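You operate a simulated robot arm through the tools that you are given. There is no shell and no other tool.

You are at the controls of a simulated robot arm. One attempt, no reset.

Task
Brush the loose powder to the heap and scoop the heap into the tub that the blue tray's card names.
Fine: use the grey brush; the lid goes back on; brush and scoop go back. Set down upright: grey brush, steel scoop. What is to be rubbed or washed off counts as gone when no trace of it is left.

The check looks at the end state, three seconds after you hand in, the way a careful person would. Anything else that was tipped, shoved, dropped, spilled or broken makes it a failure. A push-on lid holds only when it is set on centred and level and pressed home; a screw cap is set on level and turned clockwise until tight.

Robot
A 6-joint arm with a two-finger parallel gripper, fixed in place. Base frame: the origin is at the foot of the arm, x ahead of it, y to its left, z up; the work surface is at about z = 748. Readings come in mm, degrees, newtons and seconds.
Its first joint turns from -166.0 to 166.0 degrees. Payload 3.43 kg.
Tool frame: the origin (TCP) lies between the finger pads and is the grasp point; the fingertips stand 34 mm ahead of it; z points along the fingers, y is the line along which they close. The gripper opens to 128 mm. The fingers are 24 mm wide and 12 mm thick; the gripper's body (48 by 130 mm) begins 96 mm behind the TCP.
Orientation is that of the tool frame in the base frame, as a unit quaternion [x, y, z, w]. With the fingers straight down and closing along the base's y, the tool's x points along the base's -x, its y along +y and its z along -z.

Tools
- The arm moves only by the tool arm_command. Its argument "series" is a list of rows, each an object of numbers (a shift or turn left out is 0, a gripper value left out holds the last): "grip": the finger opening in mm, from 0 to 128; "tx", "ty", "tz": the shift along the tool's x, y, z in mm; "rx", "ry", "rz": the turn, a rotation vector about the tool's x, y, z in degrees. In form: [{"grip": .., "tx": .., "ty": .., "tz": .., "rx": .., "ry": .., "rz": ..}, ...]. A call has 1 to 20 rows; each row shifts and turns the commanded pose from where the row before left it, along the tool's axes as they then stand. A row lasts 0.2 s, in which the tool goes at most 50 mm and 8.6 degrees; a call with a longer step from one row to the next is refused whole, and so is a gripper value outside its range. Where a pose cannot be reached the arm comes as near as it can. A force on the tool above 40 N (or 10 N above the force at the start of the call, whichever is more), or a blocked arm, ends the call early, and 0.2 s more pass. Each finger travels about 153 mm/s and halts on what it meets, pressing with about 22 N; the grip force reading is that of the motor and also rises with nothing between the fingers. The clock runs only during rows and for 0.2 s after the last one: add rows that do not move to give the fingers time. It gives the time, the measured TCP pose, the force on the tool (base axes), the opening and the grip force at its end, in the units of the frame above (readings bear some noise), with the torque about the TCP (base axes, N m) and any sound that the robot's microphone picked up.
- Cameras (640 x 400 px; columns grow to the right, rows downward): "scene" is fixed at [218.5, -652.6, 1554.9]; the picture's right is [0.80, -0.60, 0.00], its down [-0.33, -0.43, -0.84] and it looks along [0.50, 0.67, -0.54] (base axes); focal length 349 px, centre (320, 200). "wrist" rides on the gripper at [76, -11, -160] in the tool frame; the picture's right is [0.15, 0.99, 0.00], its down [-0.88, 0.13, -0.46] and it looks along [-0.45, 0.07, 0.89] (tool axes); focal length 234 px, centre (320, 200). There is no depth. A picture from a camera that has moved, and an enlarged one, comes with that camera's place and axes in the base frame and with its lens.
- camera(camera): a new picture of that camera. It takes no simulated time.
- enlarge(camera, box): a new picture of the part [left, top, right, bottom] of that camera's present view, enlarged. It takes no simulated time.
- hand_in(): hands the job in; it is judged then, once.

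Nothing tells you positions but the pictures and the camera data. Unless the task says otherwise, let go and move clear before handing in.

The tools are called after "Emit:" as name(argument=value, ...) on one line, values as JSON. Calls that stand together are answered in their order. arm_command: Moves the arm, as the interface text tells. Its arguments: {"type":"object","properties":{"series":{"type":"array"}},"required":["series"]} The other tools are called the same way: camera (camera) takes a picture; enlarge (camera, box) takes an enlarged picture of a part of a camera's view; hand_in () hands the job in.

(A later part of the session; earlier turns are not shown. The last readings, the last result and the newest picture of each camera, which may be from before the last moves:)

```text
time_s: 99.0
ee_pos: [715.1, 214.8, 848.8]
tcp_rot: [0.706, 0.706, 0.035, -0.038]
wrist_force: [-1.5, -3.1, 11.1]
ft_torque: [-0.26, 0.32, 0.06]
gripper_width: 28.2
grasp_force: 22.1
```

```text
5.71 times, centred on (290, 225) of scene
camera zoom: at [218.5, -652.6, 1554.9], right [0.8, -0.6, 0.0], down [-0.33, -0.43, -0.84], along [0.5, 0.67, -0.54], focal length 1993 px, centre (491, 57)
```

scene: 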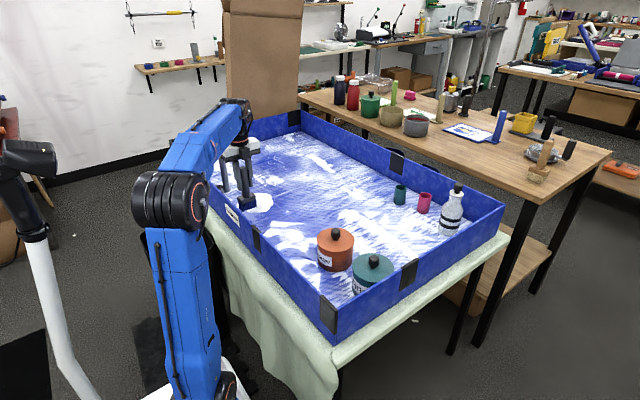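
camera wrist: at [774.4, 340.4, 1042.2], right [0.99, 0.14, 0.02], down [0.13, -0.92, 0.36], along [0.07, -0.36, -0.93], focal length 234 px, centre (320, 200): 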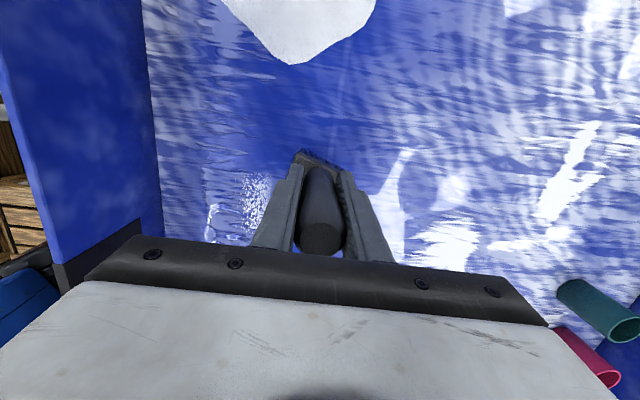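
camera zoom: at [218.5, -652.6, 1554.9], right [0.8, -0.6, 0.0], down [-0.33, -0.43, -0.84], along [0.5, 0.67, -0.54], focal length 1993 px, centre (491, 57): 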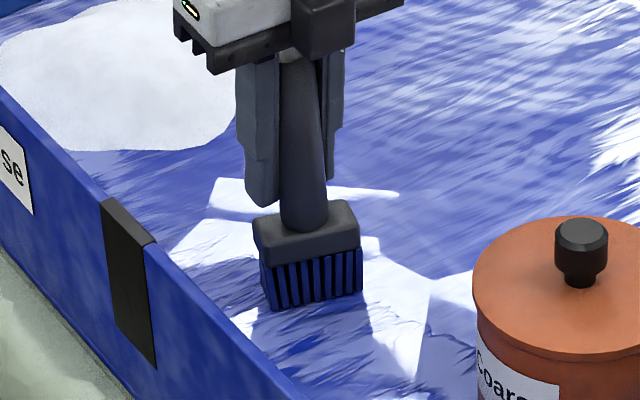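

The band now looks clean. I'll lift aside and inspect the whole former scatter area closely for any leftover grains.

Emit:
arm_command(series=[{"tx": 10, "tz": 1.25}, {"tx": 10, "tz": 1.25}, {"tx": 10, "tz": 1.25}, {"tx": 10, "tz": 1.25}, {"tx": 1, "tz": -12}, {"ty": 35, "tz": -4}, {"ty": 35}, {"ty": 20}, {}])

Emit:
camera(camera="wrist")

Emit:
enlarge(camera="wrist", box=[120, 80, 300, 240])

Emit:
enlarge(camera="scene", box=[260, 200, 320, 250])

Emit:
enlarge(camera="scene", box=[200, 170, 330, 270])

```text
time_s: 101.0
ee_pos: [805.9, 254.0, 865.8]
tcp_rot: [0.706, 0.706, 0.035, -0.039]
wrist_force: [-0.5, 0.4, -0.7]
ft_torque: [0.02, 0.01, 0.01]
gripper_width: 28.4
grasp_force: 21.5
```

```text
taken
camera wrist: at [794.4, 312.9, 1032.0], right [0.99, 0.15, 0.01], down [0.13, -0.92, 0.36], along [0.06, -0.36, -0.93], focal length 234 px, centre (320, 200)
```

wrist: 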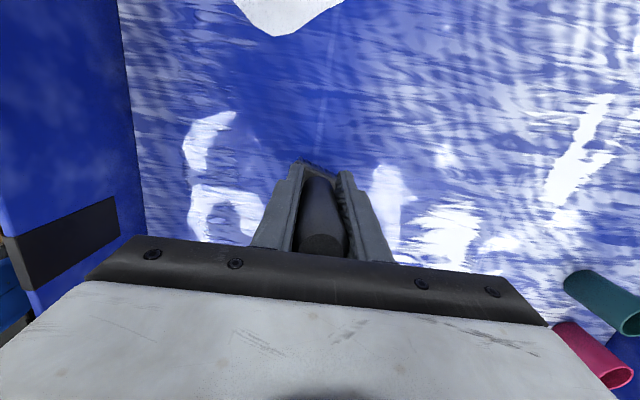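

```text
2.50 times, centred on (210, 160) of wrist
camera zoom: at [794.4, 312.9, 1032.0], right [0.99, 0.15, 0.01], down [0.13, -0.92, 0.36], along [0.06, -0.36, -0.93], focal length 585 px, centre (595, 300)
```

zoom: 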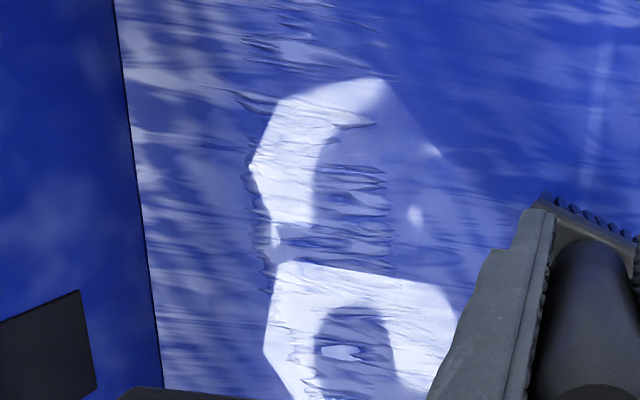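

```text
8.00 times, centred on (290, 225) of scene
camera zoom: at [218.5, -652.6, 1554.9], right [0.8, -0.6, 0.0], down [-0.33, -0.43, -0.84], along [0.5, 0.67, -0.54], focal length 2791 px, centre (560, 0)
```

zoom: 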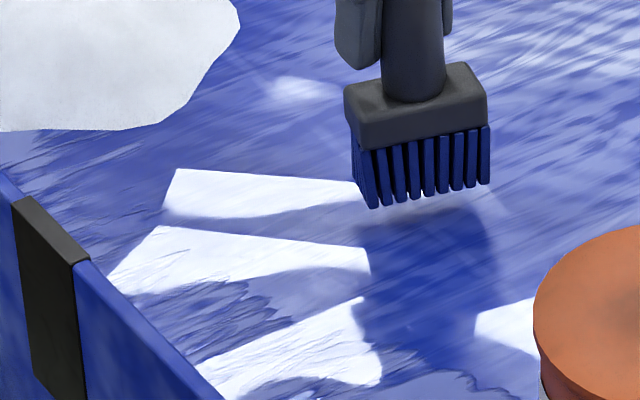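

```text
4.00 times, centred on (265, 220) of scene
camera zoom: at [218.5, -652.6, 1554.9], right [0.8, -0.6, 0.0], down [-0.33, -0.43, -0.84], along [0.5, 0.67, -0.54], focal length 1395 px, centre (540, 120)
```

zoom: 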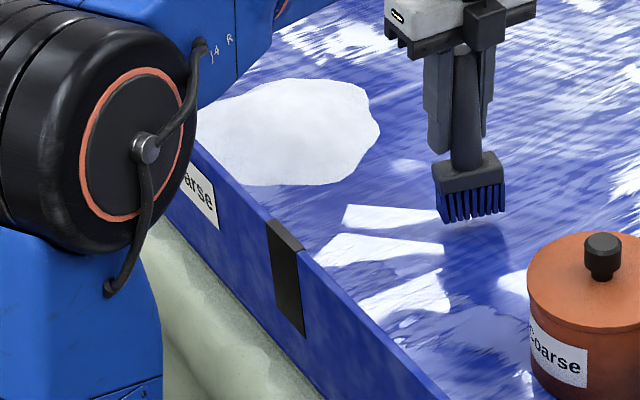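

The scatter area looks clean; the bright polygons are just sunlight glare. Before returning the brush, I'll check how it sits in the grip so I can set it down upright.

Emit:
enlarge(camera="wrist", box=[260, 140, 380, 260])

Emit:
enlarge(camera="scene", box=[290, 170, 350, 230])

```text
3.33 times, centred on (320, 200) of wrist
camera zoom: at [794.4, 312.9, 1032.0], right [0.99, 0.15, 0.01], down [0.13, -0.92, 0.36], along [0.06, -0.36, -0.93], focal length 781 px, centre (320, 200)
```

zoom: 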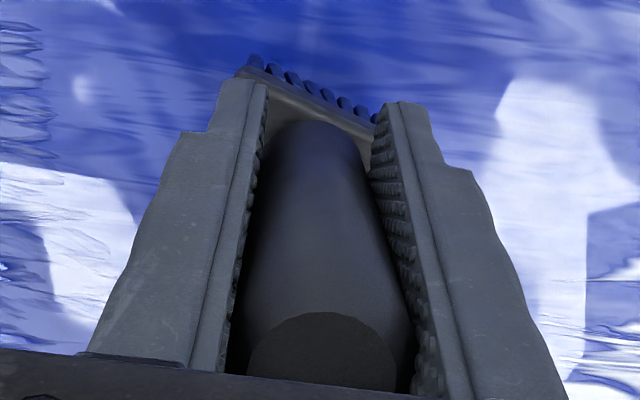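

```text
6.67 times, centred on (320, 200) of scene
camera zoom: at [218.5, -652.6, 1554.9], right [0.8, -0.6, 0.0], down [-0.33, -0.43, -0.84], along [0.5, 0.67, -0.54], focal length 2326 px, centre (320, 200)
```

zoom: 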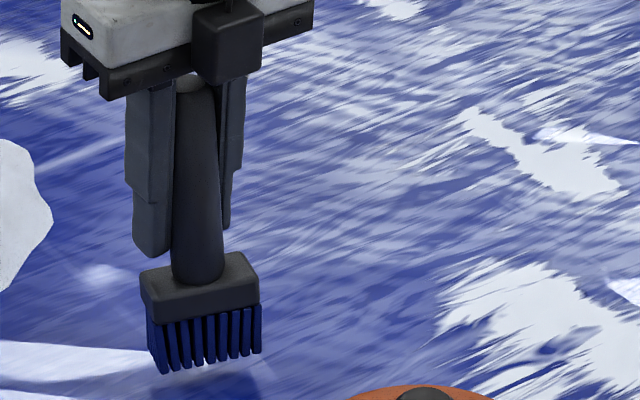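

I want a more precise measurement of the handle's lean before rotating, so I'll zoom in tightly from the fixed camera.

Emit:
enlarge(camera="scene", box=[292, 175, 324, 235])

```text
6.67 times, centred on (308, 205) of scene
camera zoom: at [218.5, -652.6, 1554.9], right [0.8, -0.6, 0.0], down [-0.33, -0.43, -0.84], along [0.5, 0.67, -0.54], focal length 2326 px, centre (400, 167)
```

zoom: 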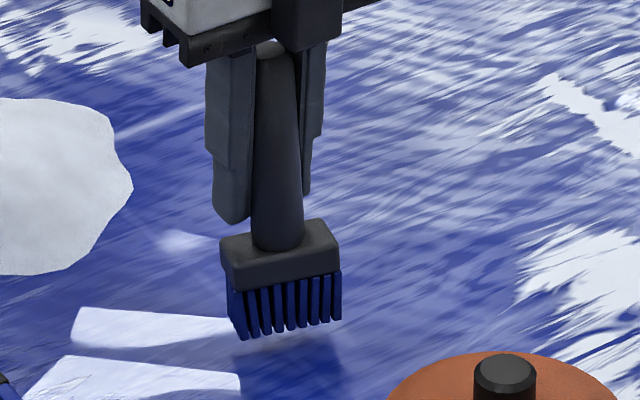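

The lean is within about ±3° of upright. I'll lift, rotate the brush back to its original heading about the vertical, then check before returning it home.

Emit:
arm_command(series=[{"tx": 2.1, "tz": -19.9}, {"tx": 2.1, "tz": -19.9}, {"rx": 0.888, "ry": -0.048, "rz": -8.45}, {"rx": 0.888, "ry": -0.048, "rz": -8.45}, {"rx": 0.888, "ry": -0.048, "rz": -8.45}, {"rx": 0.888, "ry": -0.048, "rz": -8.45}, {"rx": 0.888, "ry": -0.048, "rz": -8.45}, {"rx": 0.888, "ry": -0.048, "rz": -8.45}, {"rx": 0.888, "ry": -0.048, "rz": -8.45}, {"rx": 0.888, "ry": -0.048, "rz": -8.45}, {"rx": 0.888, "ry": -0.048, "rz": -8.45}, {"rx": 0.888, "ry": -0.048, "rz": -8.45}, {"rx": 0.888, "ry": -0.048, "rz": -8.45}, {"rx": 0.888, "ry": -0.048, "rz": -8.45}, {}, {}])

Emit:
camera(camera="wrist")

Emit:
enlarge(camera="scene", box=[280, 150, 340, 240])

```text
time_s: 104.4
ee_pos: [805.8, 256.1, 903.4]
tcp_rot: [-0.104, 0.993, -0.009, -0.052]
wrist_force: [0.7, -0.3, -1.1]
ft_torque: [0.0, 0.01, 0.02]
gripper_width: 28.0
grasp_force: 22.0
```

```text
taken
camera wrist: at [751.5, 233.4, 1070.8], right [-0.35, 0.94, 0.01], down [0.88, 0.32, 0.36], along [0.34, 0.13, -0.93], focal length 234 px, centre (320, 200)
```

wrist: 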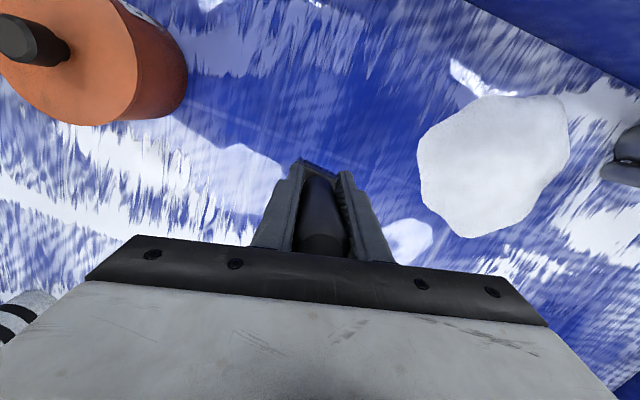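

```text
4.44 times, centred on (310, 195) of scene
camera zoom: at [218.5, -652.6, 1554.9], right [0.8, -0.6, 0.0], down [-0.33, -0.43, -0.84], along [0.5, 0.67, -0.54], focal length 1550 px, centre (364, 222)
```

zoom: 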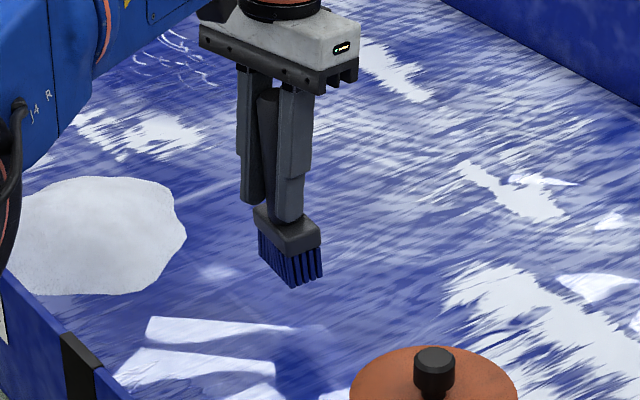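

The brush heading is restored; its bottom leans a few degrees toward +x/−y. I'll apply a small correction and move to above its home spot, then check.

Emit:
arm_command(series=[{"rx": -2, "ry": 2.6}, {}, {}])

Emit:
enlarge(camera="scene", box=[280, 150, 340, 240])

```text
time_s: 105.2
ee_pos: [806.5, 257.1, 903.7]
tcp_rot: [-0.103, 0.992, 0.007, -0.077]
wrist_force: [0.5, 0.4, -1.4]
ft_torque: [0.01, 0.0, -0.02]
gripper_width: 28.4
grasp_force: 22.2
```

```text
4.44 times, centred on (310, 195) of scene
camera zoom: at [218.5, -652.6, 1554.9], right [0.8, -0.6, 0.0], down [-0.33, -0.43, -0.84], along [0.5, 0.67, -0.54], focal length 1550 px, centre (364, 222)
```

zoom: 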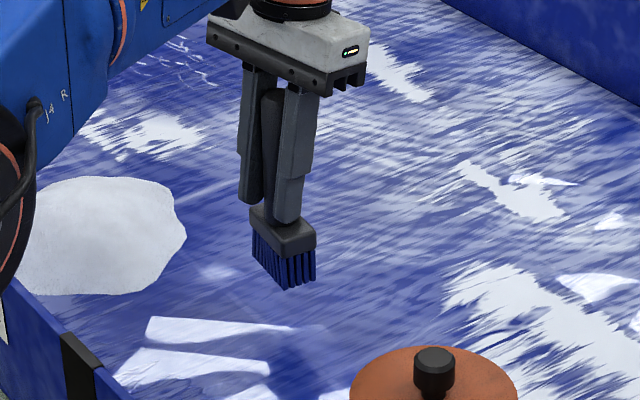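

Close enough to upright; it will settle flat on contact. Now carrying it over to its home spot, still raised.

Emit:
arm_command(series=[{"tx": 25.8, "ty": 29.9, "tz": 4.84}, {"tx": 25.8, "ty": 29.9, "tz": 4.84}, {"tx": 25.8, "ty": 29.9, "tz": 4.84}, {"tx": 25.8, "ty": 29.9, "tz": 4.84}, {"tx": 25.8, "ty": 29.9, "tz": 4.84}, {}, {}])

Emit:
camera(camera="wrist")

Emit:
enlarge(camera="scene", box=[190, 140, 310, 240])

```text
time_s: 106.8
ee_pos: [643.1, 374.9, 904.5]
tcp_rot: [-0.104, 0.992, 0.007, -0.076]
wrist_force: [0.0, 0.6, -0.6]
ft_torque: [0.01, 0.01, -0.04]
gripper_width: 28.3
grasp_force: 21.9
```

```text
taken
camera wrist: at [596.5, 348.0, 1074.1], right [-0.34, 0.94, 0.05], down [0.89, 0.31, 0.32], along [0.29, 0.16, -0.95], focal length 234 px, centre (320, 200)
```

wrist: 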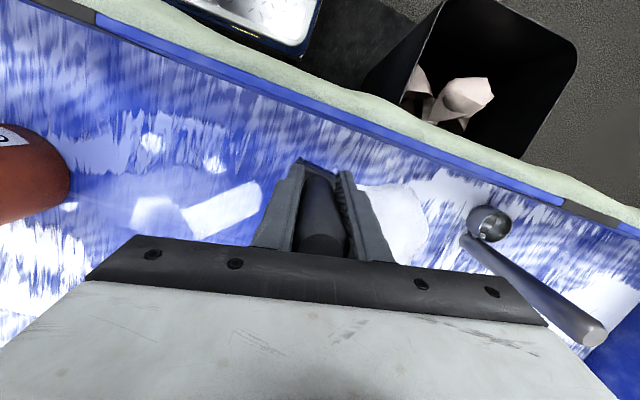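

```text
4.00 times, centred on (250, 190) of scene
camera zoom: at [218.5, -652.6, 1554.9], right [0.8, -0.6, 0.0], down [-0.33, -0.43, -0.84], along [0.5, 0.67, -0.54], focal length 1395 px, centre (600, 240)
```

zoom: 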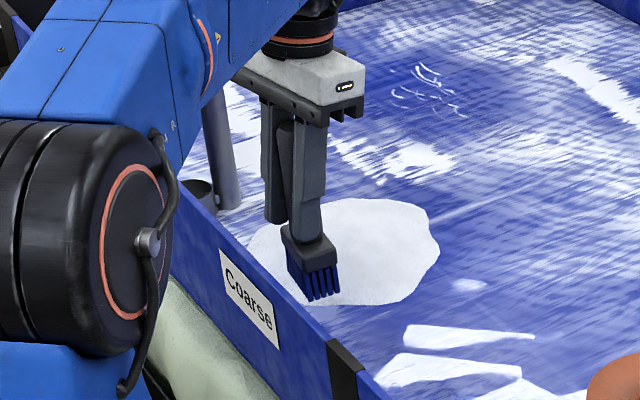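

The brush hovers near home and the heap's edge is about 20 mm clear of its footprint. I'll shift slightly to its original spot and lower most of the way.

Emit:
arm_command(series=[{"tx": -13.2, "ty": 0.3, "tz": -2}, {"tx": -3.78, "ty": -0.74, "tz": 24.7}, {"tx": -3, "ty": -0.6, "tz": 19.8}, {"tx": -0.75, "ty": -0.15, "tz": 4.94}, {}, {}])

Emit:
enlarge(camera="scene", box=[200, 140, 300, 230])

Emit:
camera(camera="wrist")

```text
time_s: 108.2
ee_pos: [660.4, 378.1, 854.2]
tcp_rot: [-0.103, 0.992, 0.006, -0.077]
wrist_force: [-0.5, 0.6, 0.1]
ft_torque: [-0.01, 0.01, -0.01]
gripper_width: 28.7
grasp_force: 21.4
```

```text
4.44 times, centred on (250, 185) of scene
camera zoom: at [218.5, -652.6, 1554.9], right [0.8, -0.6, 0.0], down [-0.33, -0.43, -0.84], along [0.5, 0.67, -0.54], focal length 1550 px, centre (631, 267)
```

zoom: 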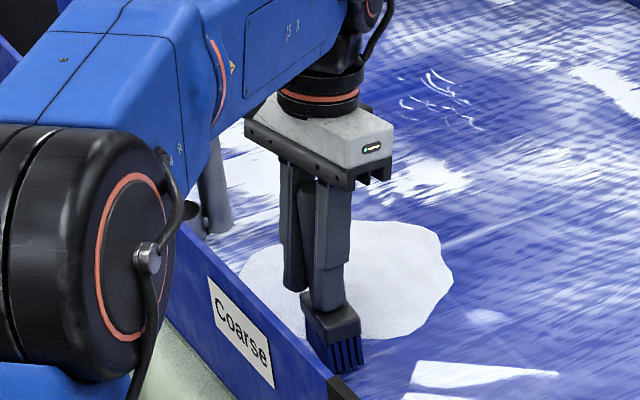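

```text
taken
camera wrist: at [613.6, 351.4, 1023.3], right [-0.34, 0.94, 0.05], down [0.89, 0.31, 0.32], along [0.29, 0.16, -0.95], focal length 234 px, centre (320, 200)
```

wrist: 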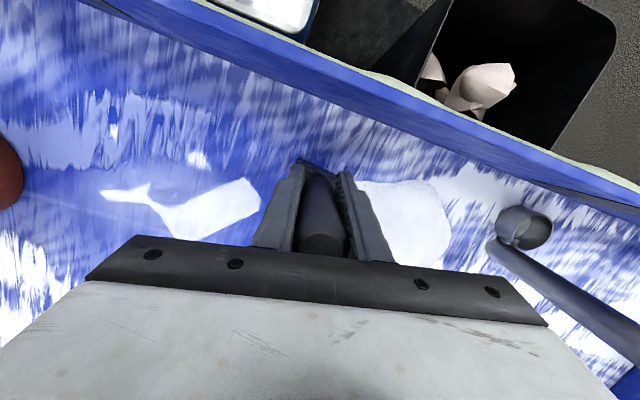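

The brush sits about 10 mm short in y, so I'll nudge it there and step down to contact.

Emit:
arm_command(series=[{"tx": -4, "ty": 9.4, "tz": -0.33}, {"tx": -0.3, "ty": -0.06, "tz": 1.98}, {}, {}])

Emit:
arm_command(series=[{"tx": -0.15, "ty": -0.03, "tz": 0.99}, {}])

Emit:
arm_command(series=[{"tx": -0.15, "ty": -0.03, "tz": 0.99}, {}])

```text
time_s: 109.2
ee_pos: [662.9, 386.7, 850.8]
tcp_rot: [-0.103, 0.992, 0.007, -0.075]
wrist_force: [-0.1, 0.0, -1.3]
ft_torque: [0.01, 0.02, -0.02]
gripper_width: 28.4
grasp_force: 22.4
```

```text
time_s: 109.8
ee_pos: [662.3, 387.2, 850.3]
tcp_rot: [-0.103, 0.992, 0.006, -0.076]
wrist_force: [0.7, 0.3, -1.7]
ft_torque: [0.01, 0.0, 0.02]
gripper_width: 28.5
grasp_force: 21.8
```

```text
time_s: 110.4
ee_pos: [662.4, 386.8, 849.1]
tcp_rot: [-0.103, 0.992, 0.006, -0.076]
wrist_force: [-0.7, -0.2, -0.3]
ft_torque: [0.04, 0.01, 0.0]
gripper_width: 28.6
grasp_force: 21.5
```

Emit:
arm_command(series=[{"tx": -0.15, "ty": -0.03, "tz": 0.99}, {}])

Emit:
arm_command(series=[{"tx": -0.1, "ty": -0.02, "tz": 0.7}, {}])

Emit:
arm_command(series=[{"tx": -0.1, "ty": -0.02, "tz": 0.7}, {}])

```text
time_s: 111.0
ee_pos: [661.7, 386.4, 848.8]
tcp_rot: [-0.104, 0.992, 0.007, -0.076]
wrist_force: [1.4, 1.7, 12.4]
ft_torque: [-0.05, -0.03, 0.04]
gripper_width: 28.5
grasp_force: 22.6
```

```text
time_s: 111.6
ee_pos: [661.5, 385.7, 847.0]
tcp_rot: [-0.103, 0.992, 0.008, -0.075]
wrist_force: [1.9, 1.6, 18.0]
ft_torque: [-0.24, -0.09, 0.05]
gripper_width: 28.5
grasp_force: 21.5
```

```text
time_s: 112.2
ee_pos: [662.4, 386.9, 846.3]
tcp_rot: [-0.102, 0.992, 0.007, -0.076]
wrist_force: [1.2, -4.7, 17.9]
ft_torque: [-0.87, -0.14, 0.01]
gripper_width: 28.3
grasp_force: 22.2
```

The −y end is touching first, so I over-corrected sideways. I'll ease up, level it slightly and press again.

Emit:
arm_command(series=[{"tx": 0.3, "ty": 0.06, "tz": -1.98}, {"rx": 1.5}, {}, {"tx": -0.3, "ty": -0.06, "tz": 1.98}, {}, {}])

Emit:
arm_command(series=[{"tx": -0.1, "ty": -0.02, "tz": 0.7}, {}])

```text
time_s: 113.6
ee_pos: [662.4, 386.9, 847.6]
tcp_rot: [-0.103, 0.992, -0.007, -0.075]
wrist_force: [1.4, 0.6, -0.8]
ft_torque: [-0.03, -0.01, -0.02]
gripper_width: 28.5
grasp_force: 22.5
```

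```text
time_s: 114.2
ee_pos: [662.9, 387.8, 846.2]
tcp_rot: [-0.104, 0.992, -0.007, -0.074]
wrist_force: [-0.4, -0.5, -1.4]
ft_torque: [0.01, -0.02, 0.0]
gripper_width: 28.2
grasp_force: 22.3
```

Emit:
arm_command(series=[{"tx": -0.1, "ty": -0.02, "tz": 0.7}, {}])

Emit:
arm_command(series=[{"tx": -0.1, "ty": -0.02, "tz": 0.6}, {}])

Emit:
enlarge(camera="scene", box=[230, 150, 290, 240])

```text
time_s: 114.8
ee_pos: [662.6, 387.4, 846.8]
tcp_rot: [-0.104, 0.992, -0.005, -0.075]
wrist_force: [0.3, 0.6, 1.6]
ft_torque: [-0.06, 0.1, 0.0]
gripper_width: 28.5
grasp_force: 22.1
```

```text
time_s: 115.4
ee_pos: [662.8, 387.8, 846.0]
tcp_rot: [-0.104, 0.992, -0.006, -0.074]
wrist_force: [0.7, 1.7, 11.1]
ft_torque: [-0.14, 0.02, 0.0]
gripper_width: 28.4
grasp_force: 22.1
```

```text
4.44 times, centred on (260, 195) of scene
camera zoom: at [218.5, -652.6, 1554.9], right [0.8, -0.6, 0.0], down [-0.33, -0.43, -0.84], along [0.5, 0.67, -0.54], focal length 1550 px, centre (587, 222)
```

zoom: 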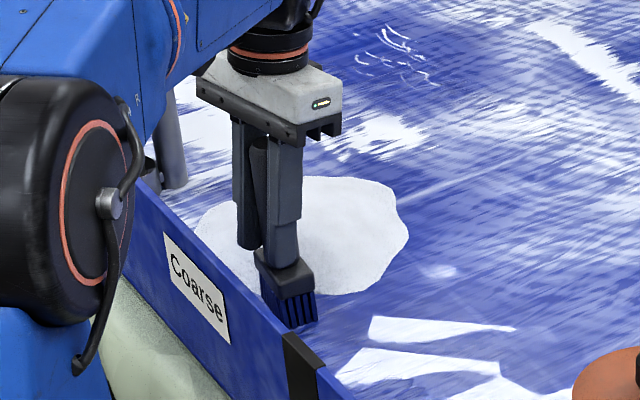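

The brush bears nearly flat on the floor with 11 N. I'll release in small steps so it settles on its bristles.

Emit:
arm_command(series=[{"grip": 30}, {"grip": 32}, {"grip": 35}, {}, {}])

Emit:
enlarge(camera="scene", box=[230, 150, 290, 240])

Emit:
enlarge(camera="wrist", box=[260, 140, 380, 260])

```text
time_s: 116.6
ee_pos: [663.4, 387.2, 845.5]
tcp_rot: [-0.104, 0.992, -0.007, -0.074]
wrist_force: [0.4, 0.4, 0.0]
ft_torque: [0.02, 0.02, -0.03]
gripper_width: 35.1
grasp_force: 0.0
```

```text
4.44 times, centred on (260, 195) of scene
camera zoom: at [218.5, -652.6, 1554.9], right [0.8, -0.6, 0.0], down [-0.33, -0.43, -0.84], along [0.5, 0.67, -0.54], focal length 1550 px, centre (587, 222)
```

zoom: 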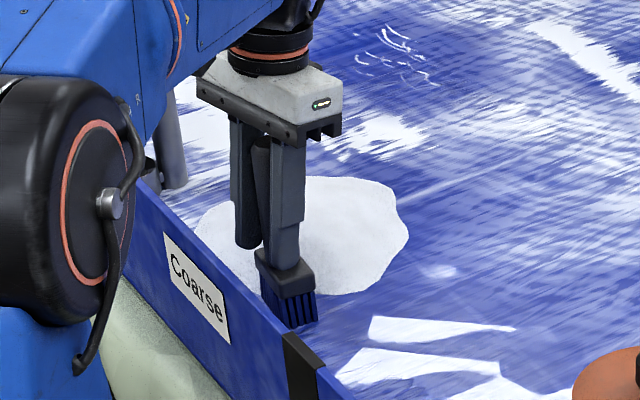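

```text
3.33 times, centred on (320, 200) of wrist
camera zoom: at [614.8, 365.4, 1015.0], right [-0.35, 0.94, 0.02], down [0.89, 0.32, 0.32], along [0.29, 0.13, -0.95], focal length 781 px, centre (320, 200)
```

zoom: 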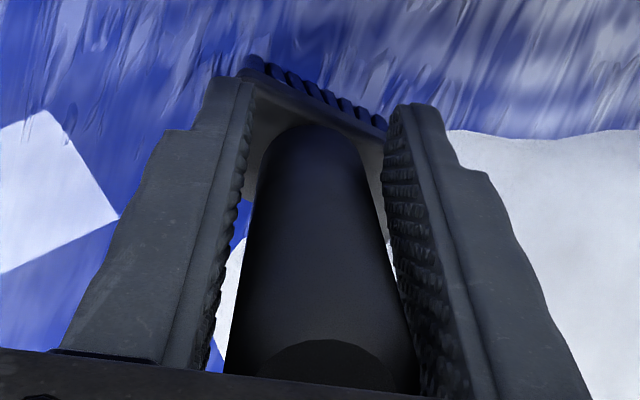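

The fingers have let go and the brush stands on its own. Opening fully and rising straight up.

Emit:
arm_command(series=[{"grip": 50}, {"grip": 80}, {"grip": 120}, {}, {"tx": 3, "ty": 0.0, "tz": -24.7}, {"tx": 4.5, "tz": -39}, {"tx": 4.5, "tz": -39}, {"tx": 4.5, "tz": -39}, {}])

Emit:
camera(camera="wrist")

Emit:
enlarge(camera="scene", box=[200, 140, 300, 240])

```text
time_s: 118.6
ee_pos: [670.1, 388.2, 989.7]
tcp_rot: [-0.103, 0.992, -0.007, -0.074]
wrist_force: [-0.1, 0.7, -0.1]
ft_torque: [0.02, 0.0, -0.02]
gripper_width: 120.0
grasp_force: 0.1
```

```text
taken
camera wrist: at [622.5, 366.7, 1158.9], right [-0.35, 0.94, 0.02], down [0.89, 0.32, 0.32], along [0.29, 0.13, -0.95], focal length 234 px, centre (320, 200)
```

wrist: 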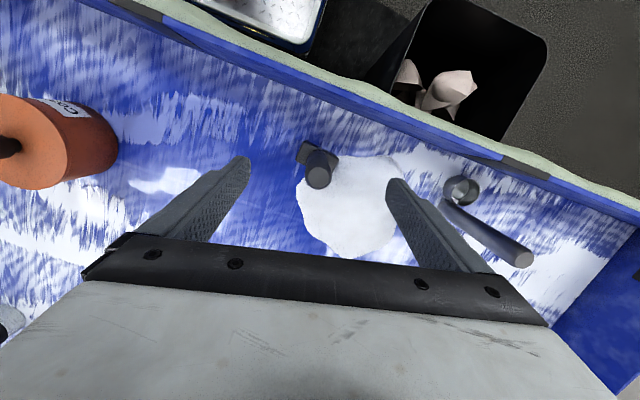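

```text
4.00 times, centred on (250, 190) of scene
camera zoom: at [218.5, -652.6, 1554.9], right [0.8, -0.6, 0.0], down [-0.33, -0.43, -0.84], along [0.5, 0.67, -0.54], focal length 1395 px, centre (600, 240)
```

zoom: 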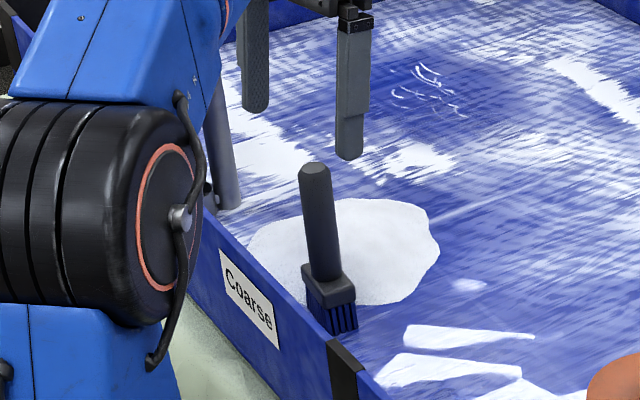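

The brush is back, standing upright. Next is the lid: I'll straighten the tool and move over the orange "Coarse" tub to look at its lid and knob.

Emit:
arm_command(series=[{"rx": -0.4, "ry": -4.25, "rz": 5.9, "grip": 128}, {"rx": -0.4, "ry": -4.25, "rz": 5.9}, {"tx": -10.6, "ty": -38, "tz": -2}, {"tx": -10.6, "ty": -38, "tz": -2}, {"tx": -10.6, "ty": -38, "tz": -2}, {"tx": -10.6, "ty": -38, "tz": -2}, {"tx": -10.6, "ty": -38, "tz": -2}, {"tx": -10.6, "ty": -38, "tz": -2}, {"tx": -10.6, "ty": -38, "tz": -2}, {"tx": -10.6, "ty": -38, "tz": -2}, {"tx": -10.6, "ty": -38, "tz": -2}, {"tx": -10.6, "ty": -38, "tz": -2}, {}, {}])

Emit:
camera(camera="wrist")

Emit:
camera(camera="scene")

```text
time_s: 121.6
ee_pos: [772.0, 8.7, 1008.9]
tcp_rot: [-0.001, 1.0, 0.001, 0.0]
wrist_force: [-0.4, -1.1, 0.1]
ft_torque: [0.0, -0.02, 0.0]
gripper_width: 128.0
grasp_force: 0.0
```

```text
taken
camera wrist: at [696.5, -3.0, 1169.0], right [-0.15, 0.99, 0.0], down [0.88, 0.13, 0.45], along [0.45, 0.07, -0.89], focal length 234 px, centre (320, 200)
```

wrist: 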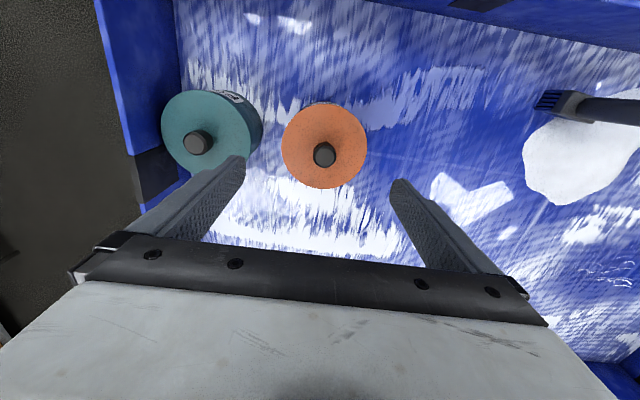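

```text
taken
```

scene: 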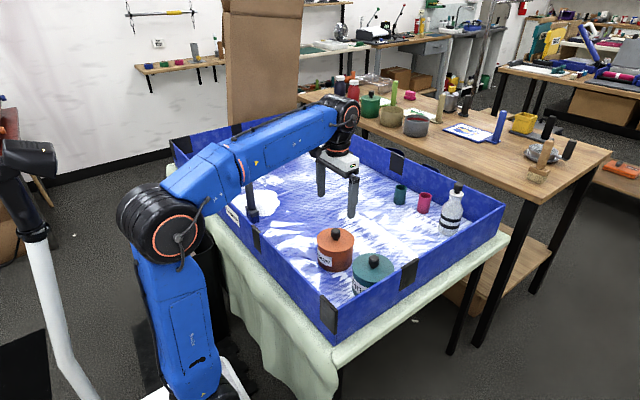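

I can see both tubs and the swept area from here. Zooming on the lid/knob and on the swept area to look for leftover grains.

Emit:
enlarge(camera="wrist", box=[260, 90, 400, 210])

Emit:
enlarge(camera="wrist", box=[380, 90, 540, 240])

Emit:
enlarge(camera="scene", box=[255, 195, 335, 265])

```text
3.33 times, centred on (330, 150) of wrist
camera zoom: at [696.5, -3.0, 1169.0], right [-0.15, 0.99, 0.0], down [0.88, 0.13, 0.45], along [0.45, 0.07, -0.89], focal length 781 px, centre (287, 367)
```

zoom: 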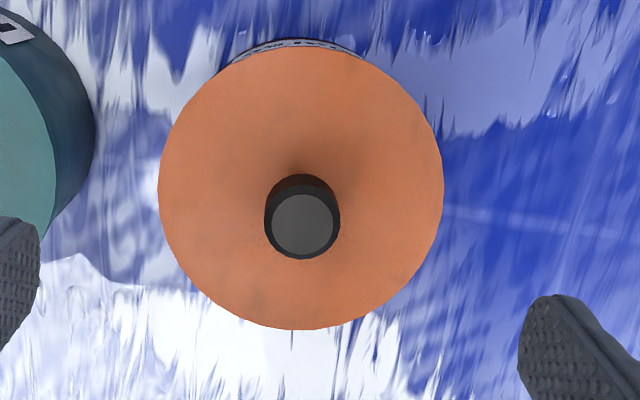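

```text
2.67 times, centred on (460, 165) of wrist
camera zoom: at [696.5, -3.0, 1169.0], right [-0.15, 0.99, 0.0], down [0.88, 0.13, 0.45], along [0.45, 0.07, -0.89], focal length 624 px, centre (-53, 293)
```

zoom: 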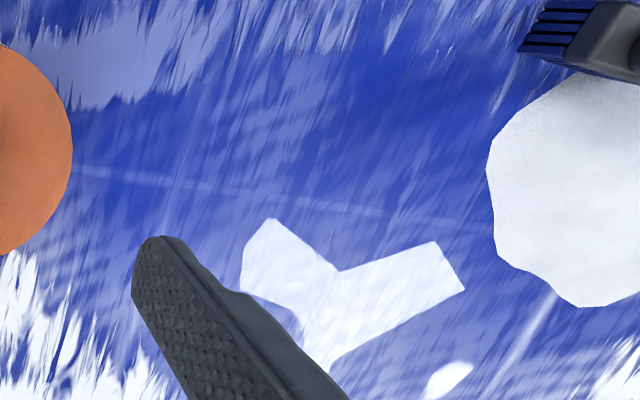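

```text
5.71 times, centred on (295, 230) of scene
camera zoom: at [218.5, -652.6, 1554.9], right [0.8, -0.6, 0.0], down [-0.33, -0.43, -0.84], along [0.5, 0.67, -0.54], focal length 1993 px, centre (463, 29)
```

zoom: 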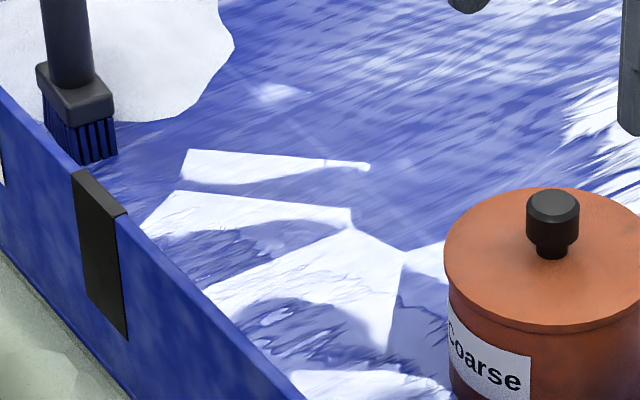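

The swept area is clean. The knob's top is at about (781, 16, 882) and the lid's top at about z 843, roughly 116 mm across. I'll line up above the knob and descend partway to verify.

Emit:
arm_command(series=[{"tx": -9, "ty": 7.3, "grip": 70}, {"tz": 35}, {"tz": 35}, {"tz": 15}, {}, {}])

Emit:
camera(camera="wrist")

Emit:
enlarge(camera="scene", box=[300, 180, 400, 280])

```text
time_s: 123.0
ee_pos: [781.7, 15.0, 921.7]
tcp_rot: [-0.001, 1.0, 0.0, -0.001]
wrist_force: [-0.4, -0.3, 0.4]
ft_torque: [0.02, 0.02, 0.01]
gripper_width: 70.2
grasp_force: 0.0
```

```text
taken
camera wrist: at [706.0, 3.3, 1082.1], right [-0.15, 0.99, 0.0], down [0.88, 0.13, 0.45], along [0.45, 0.07, -0.89], focal length 234 px, centre (320, 200)
```

wrist: 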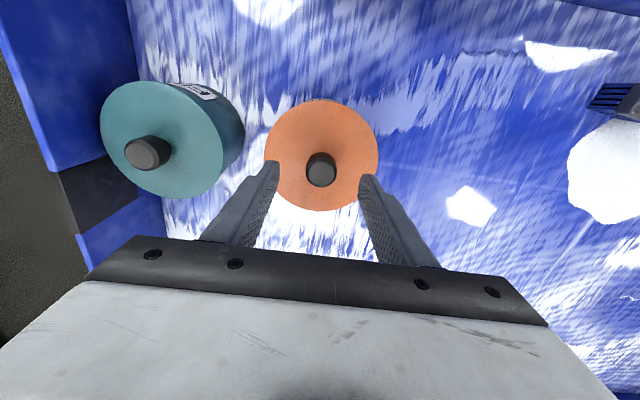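

```text
4.00 times, centred on (350, 230) of scene
camera zoom: at [218.5, -652.6, 1554.9], right [0.8, -0.6, 0.0], down [-0.33, -0.43, -0.84], along [0.5, 0.67, -0.54], focal length 1395 px, centre (200, 80)
```

zoom: 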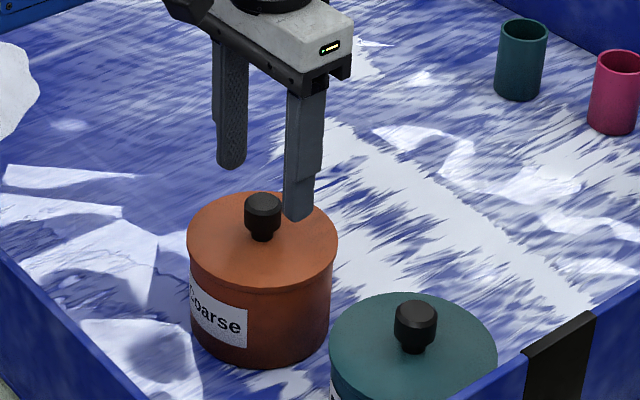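

Aligned on the knob. Descending so the fingertips stay just above the lid, then closing on the knob.

Emit:
arm_command(series=[{"tz": 20}, {"tz": 14}, {"tz": 5}, {}, {}])

Emit:
enlarge(camera="scene", box=[310, 190, 370, 280])

Emit:
enlarge(camera="wrist", box=[240, 100, 400, 250])

```text
time_s: 124.2
ee_pos: [783.3, 15.0, 884.5]
tcp_rot: [0.0, 1.0, 0.001, -0.001]
wrist_force: [0.3, 0.0, -0.7]
ft_torque: [0.02, 0.0, 0.02]
gripper_width: 69.9
grasp_force: 0.2
```

```text
4.44 times, centred on (340, 235) of scene
camera zoom: at [218.5, -652.6, 1554.9], right [0.8, -0.6, 0.0], down [-0.33, -0.43, -0.84], along [0.5, 0.67, -0.54], focal length 1550 px, centre (231, 44)
```

zoom: 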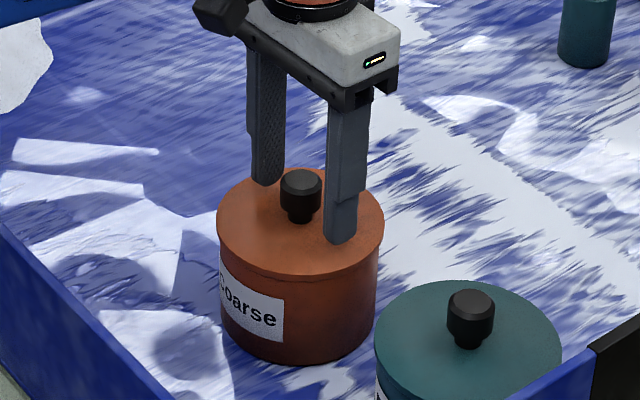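

```text
2.67 times, centred on (320, 175) of wrist
camera zoom: at [707.5, 2.8, 1043.8], right [-0.15, 0.99, 0.0], down [0.88, 0.13, 0.45], along [0.45, 0.07, -0.89], focal length 624 px, centre (320, 267)
```

zoom: 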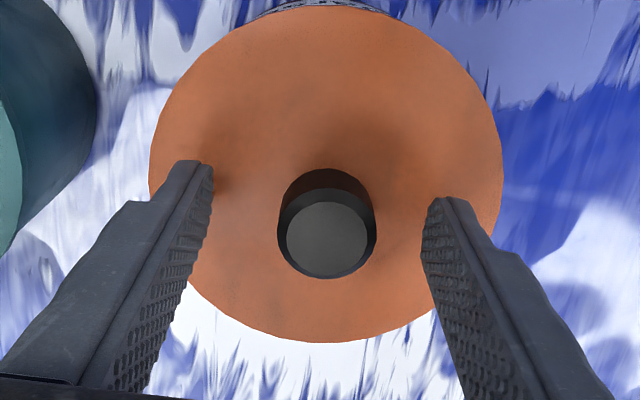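

Knob is centred between the fingers. Closing.

Emit:
arm_command(series=[{"grip": 40}, {"grip": 20}, {"grip": 0}, {"grip": 0}, {}])

Emit:
enlarge(camera="wrist", box=[240, 100, 400, 250])

```text
time_s: 125.4
ee_pos: [782.1, 15.0, 883.4]
tcp_rot: [-0.001, 1.0, 0.001, -0.002]
wrist_force: [-0.2, -0.2, 0.0]
ft_torque: [0.0, 0.02, 0.0]
gripper_width: 28.2
grasp_force: 22.2
heard: snap
```

```text
2.67 times, centred on (320, 175) of wrist
camera zoom: at [707.5, 2.8, 1043.9], right [-0.15, 0.99, 0.0], down [0.88, 0.13, 0.45], along [0.45, 0.07, -0.89], focal length 624 px, centre (320, 267)
```

zoom: 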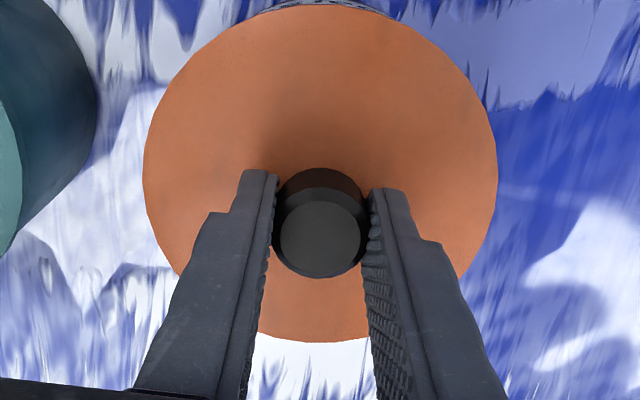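

The knob is gripped (28 mm) and there was a snap, likely the push-on lid easing. I'll pull straight up gently and watch that the tub stays put.

Emit:
arm_command(series=[{"tz": -2}, {"tz": -3}, {"tz": -5}, {"tz": -10}, {}])

Emit:
enlarge(camera="scene", box=[310, 190, 370, 280])

```text
time_s: 126.6
ee_pos: [782.8, 18.2, 901.5]
tcp_rot: [-0.002, 1.0, 0.001, -0.001]
wrist_force: [0.5, -0.2, -0.5]
ft_torque: [0.0, 0.0, -0.01]
gripper_width: 28.2
grasp_force: 22.1
```

```text
4.44 times, centred on (340, 235) of scene
camera zoom: at [218.5, -652.6, 1554.9], right [0.8, -0.6, 0.0], down [-0.33, -0.43, -0.84], along [0.5, 0.67, -0.54], focal length 1550 px, centre (231, 44)
```

zoom: 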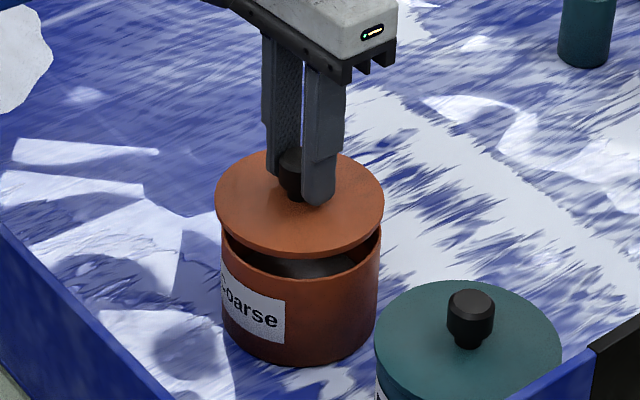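

The lid came off cleanly and the tub stayed put. I'll carry the lid to a free patch of floor near (905, 120).

Emit:
arm_command(series=[{"tz": -25}, {"tz": -25}, {"tx": -31, "ty": 26}, {"tx": -31, "ty": 26}, {"tx": -31, "ty": 26}, {"tx": -30, "ty": 26}, {}, {}])

Emit:
camera(camera="wrist")

Emit:
camera(camera="scene")

```text
time_s: 128.4
ee_pos: [906.7, 123.6, 953.6]
tcp_rot: [0.0, 1.0, 0.001, -0.001]
wrist_force: [0.6, 0.0, -0.7]
ft_torque: [0.01, 0.01, -0.03]
gripper_width: 28.4
grasp_force: 21.9
```

```text
taken
camera wrist: at [830.4, 111.8, 1113.1], right [-0.15, 0.99, 0.0], down [0.88, 0.13, 0.45], along [0.45, 0.07, -0.89], focal length 234 px, centre (320, 200)
```

wrist: 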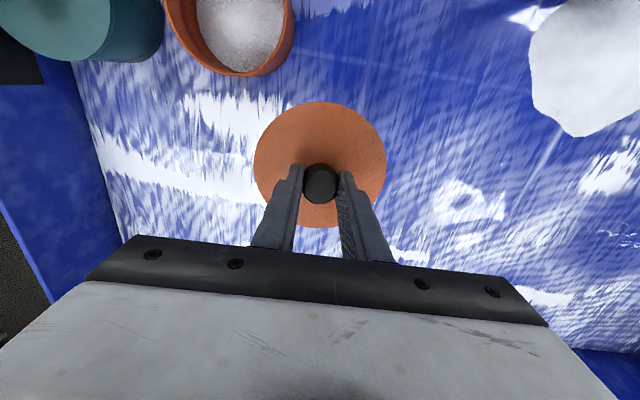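

```text
taken
```

scene: 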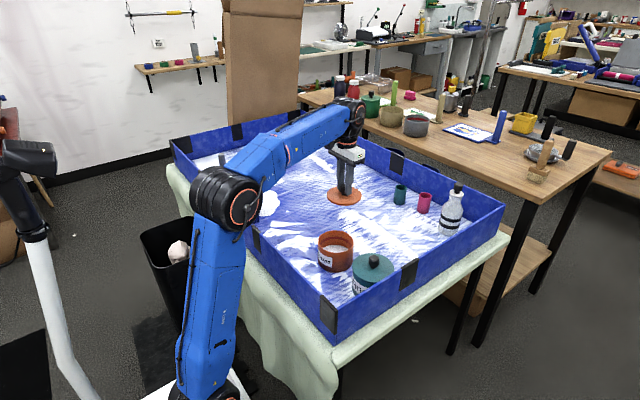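

The open tub already holds some white powder. Now lowering the lid toward the floor.

Emit:
enlarge(camera="wrist", box=[150, 0, 310, 100])

Emit:
arm_command(series=[{"tz": 40}, {"tz": 40}, {"tz": 35}, {"tz": 20}, {}, {}])

Emit:
enlarge(camera="scene", box=[310, 150, 400, 250])

```text
4.00 times, centred on (230, 50) of wrist
camera zoom: at [830.4, 111.8, 1113.1], right [-0.15, 0.99, 0.0], down [0.88, 0.13, 0.45], along [0.45, 0.07, -0.89], focal length 937 px, centre (680, 800)
```

zoom: 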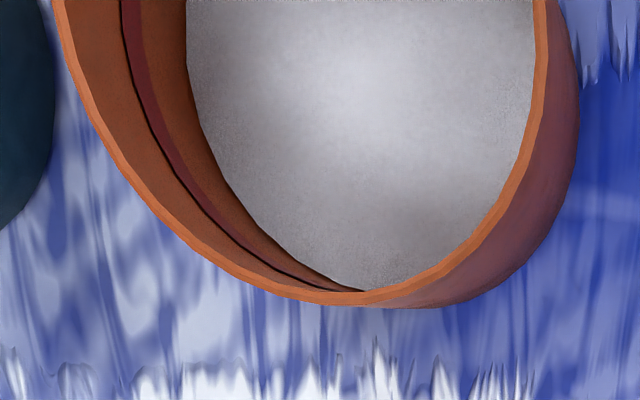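

```text
time_s: 129.8
ee_pos: [905.3, 122.2, 815.4]
tcp_rot: [-0.001, 1.0, 0.001, -0.001]
wrist_force: [0.4, -0.3, -0.6]
ft_torque: [-0.05, 0.02, 0.02]
gripper_width: 28.1
grasp_force: 22.4
```

```text
4.00 times, centred on (355, 200) of scene
camera zoom: at [218.5, -652.6, 1554.9], right [0.8, -0.6, 0.0], down [-0.33, -0.43, -0.84], along [0.5, 0.67, -0.54], focal length 1395 px, centre (180, 200)
```

zoom: 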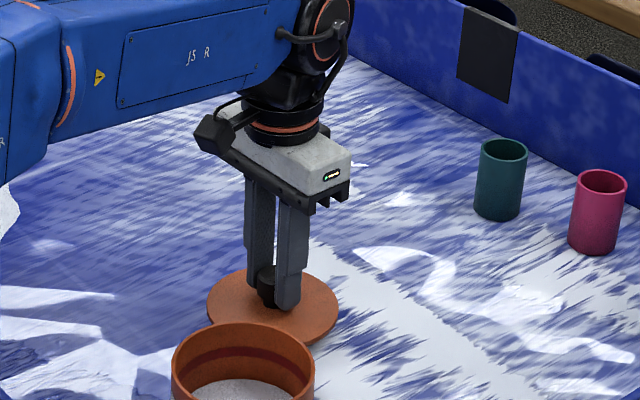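

Stepping down to contact.

Emit:
arm_command(series=[{"tz": 5}, {"tz": 3}, {}])

Emit:
arm_command(series=[{"tz": 3}, {}])

Emit:
arm_command(series=[{"tz": 2}, {}])

Emit:
arm_command(series=[{"tz": 2}, {}])

```text
time_s: 130.6
ee_pos: [906.4, 121.7, 810.0]
tcp_rot: [-0.001, 1.0, 0.0, -0.002]
wrist_force: [-0.2, -0.8, -1.1]
ft_torque: [-0.04, 0.0, 0.0]
gripper_width: 28.3
grasp_force: 21.6
```

```text
time_s: 131.2
ee_pos: [905.4, 121.4, 806.8]
tcp_rot: [-0.001, 1.0, 0.0, -0.001]
wrist_force: [-0.1, 0.1, -1.1]
ft_torque: [0.02, 0.02, -0.01]
gripper_width: 28.1
grasp_force: 22.1
```

```text
time_s: 131.8
ee_pos: [905.9, 121.8, 804.4]
tcp_rot: [-0.001, 1.0, 0.0, -0.001]
wrist_force: [-0.4, -0.1, -0.3]
ft_torque: [0.02, 0.0, 0.03]
gripper_width: 27.9
grasp_force: 22.0
```

```text
time_s: 132.4
ee_pos: [905.3, 120.8, 802.5]
tcp_rot: [0.0, 1.0, 0.0, -0.001]
wrist_force: [-0.4, -0.5, -0.1]
ft_torque: [0.02, 0.03, 0.0]
gripper_width: 28.1
grasp_force: 22.0
```

Emit:
arm_command(series=[{"tz": 1.5}, {}])

Emit:
arm_command(series=[{"tz": 1.5}, {}])

Emit:
arm_command(series=[{"tz": 1.5}, {}])

Emit:
arm_command(series=[{"tz": 1.5}, {}])

```text
time_s: 133.0
ee_pos: [906.6, 120.8, 802.9]
tcp_rot: [-0.001, 1.0, 0.001, 0.0]
wrist_force: [0.5, -0.5, 0.0]
ft_torque: [-0.03, -0.03, 0.01]
gripper_width: 28.2
grasp_force: 21.7
```

```text
time_s: 133.6
ee_pos: [906.6, 120.6, 799.6]
tcp_rot: [-0.002, 1.0, 0.0, -0.001]
wrist_force: [-0.3, -0.1, -0.5]
ft_torque: [-0.01, 0.0, -0.01]
gripper_width: 28.2
grasp_force: 22.1
```

```text
time_s: 134.2
ee_pos: [907.0, 122.1, 798.6]
tcp_rot: [-0.001, 1.0, 0.001, 0.0]
wrist_force: [0.4, 0.7, 4.8]
ft_torque: [-0.15, -0.1, 0.01]
gripper_width: 28.2
grasp_force: 21.9
```

```text
time_s: 134.8
ee_pos: [905.8, 121.0, 799.3]
tcp_rot: [-0.001, 1.0, 0.0, 0.0]
wrist_force: [1.3, 2.5, 10.2]
ft_torque: [-0.08, -0.05, 0.01]
gripper_width: 28.3
grasp_force: 22.1
```

Lid is resting flat on the floor. Releasing and rising.

Emit:
arm_command(series=[{"tz": -1, "grip": 30}, {"grip": 34}, {"grip": 45}, {"grip": 60}, {}, {"tz": -20}, {"tz": -40}, {"tz": -40}, {"tz": -45}, {}])

Emit:
camera(camera="wrist")

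Emit:
enlarge(camera="scene", box=[300, 160, 420, 290])

```text
time_s: 137.0
ee_pos: [906.0, 124.3, 945.7]
tcp_rot: [0.0, 1.0, 0.0, 0.0]
wrist_force: [0.7, 0.4, -0.5]
ft_torque: [-0.01, 0.0, 0.02]
gripper_width: 60.0
grasp_force: 0.1
```

```text
taken
camera wrist: at [830.9, 112.1, 1106.3], right [-0.15, 0.99, 0.0], down [0.88, 0.13, 0.45], along [0.45, 0.07, -0.89], focal length 234 px, centre (320, 200)
```

wrist: 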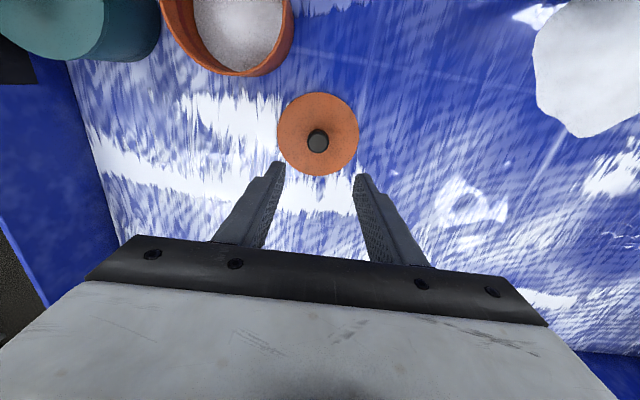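

```text
3.08 times, centred on (360, 225) of scene
camera zoom: at [218.5, -652.6, 1554.9], right [0.8, -0.6, 0.0], down [-0.33, -0.43, -0.84], along [0.5, 0.67, -0.54], focal length 1073 px, centre (197, 123)
```

zoom: 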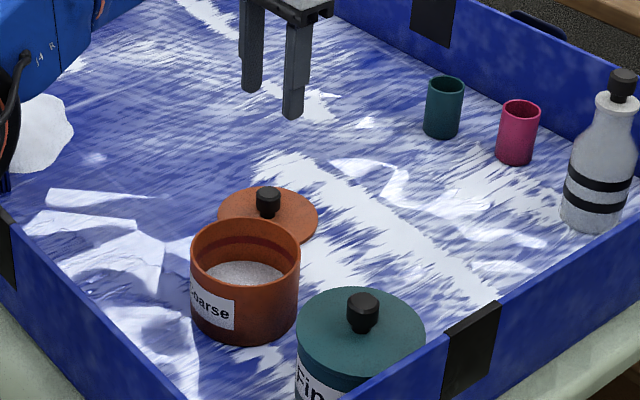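

Lid is parked, tub open. Now over to the scoop, staying high.

Emit:
arm_command(series=[{"tz": -30, "grip": 100}, {"tz": -34}, {"tx": 17.4, "ty": 40.2}, {"tx": 17.4, "ty": 40.2}, {"tx": 17.4, "ty": 40.2}, {"tx": 17.4, "ty": 40.2}, {"tx": 17.4, "ty": 40.2}, {"tx": 17.4, "ty": 40.2}, {"tx": 17.4, "ty": 40.2}, {"tx": 17.4, "ty": 40.2}, {"tx": 17.4, "ty": 40.2}, {"tx": 17.4, "ty": 40.2}, {"tx": 17.4, "ty": 40.2}, {"tx": 17.4, "ty": 40.2}, {"tx": 17.4, "ty": 39.6}, {}, {}])

Emit:
camera(camera="wrist")

Emit:
enlarge(camera="wrist", box=[260, 90, 400, 210])

Emit:
enlarge(camera="scene", box=[190, 110, 270, 200])

```text
time_s: 140.6
ee_pos: [681.2, 646.2, 1006.4]
tcp_rot: [-0.001, 1.0, 0.002, -0.001]
wrist_force: [0.1, 0.2, 0.4]
ft_torque: [-0.01, 0.01, -0.01]
gripper_width: 100.0
grasp_force: 0.1
```

```text
taken
camera wrist: at [604.6, 634.0, 1166.4], right [-0.15, 0.99, 0.0], down [0.88, 0.13, 0.46], along [0.45, 0.07, -0.89], focal length 234 px, centre (320, 200)
```

wrist: 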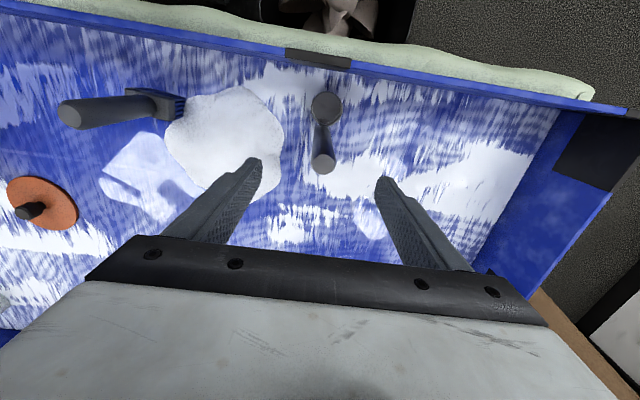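

```text
3.33 times, centred on (330, 150) of wrist
camera zoom: at [604.6, 634.0, 1166.4], right [-0.15, 0.99, 0.0], down [0.88, 0.13, 0.46], along [0.45, 0.07, -0.89], focal length 781 px, centre (287, 367)
```

zoom: 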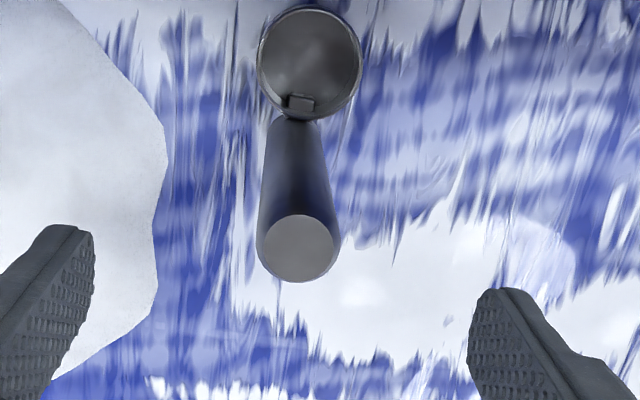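

```text
4.44 times, centred on (230, 155) of scene
camera zoom: at [218.5, -652.6, 1554.9], right [0.8, -0.6, 0.0], down [-0.33, -0.43, -0.84], along [0.5, 0.67, -0.54], focal length 1550 px, centre (720, 400)
```

zoom: 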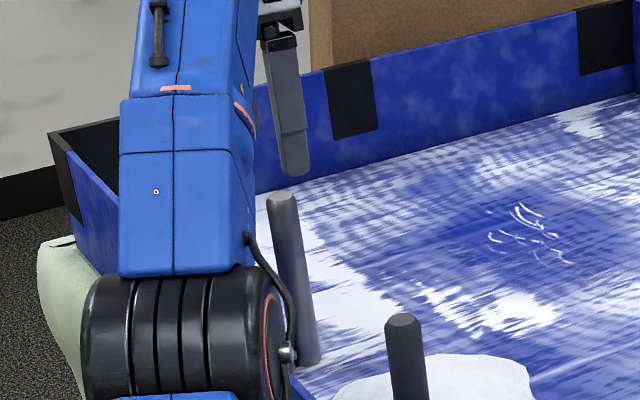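

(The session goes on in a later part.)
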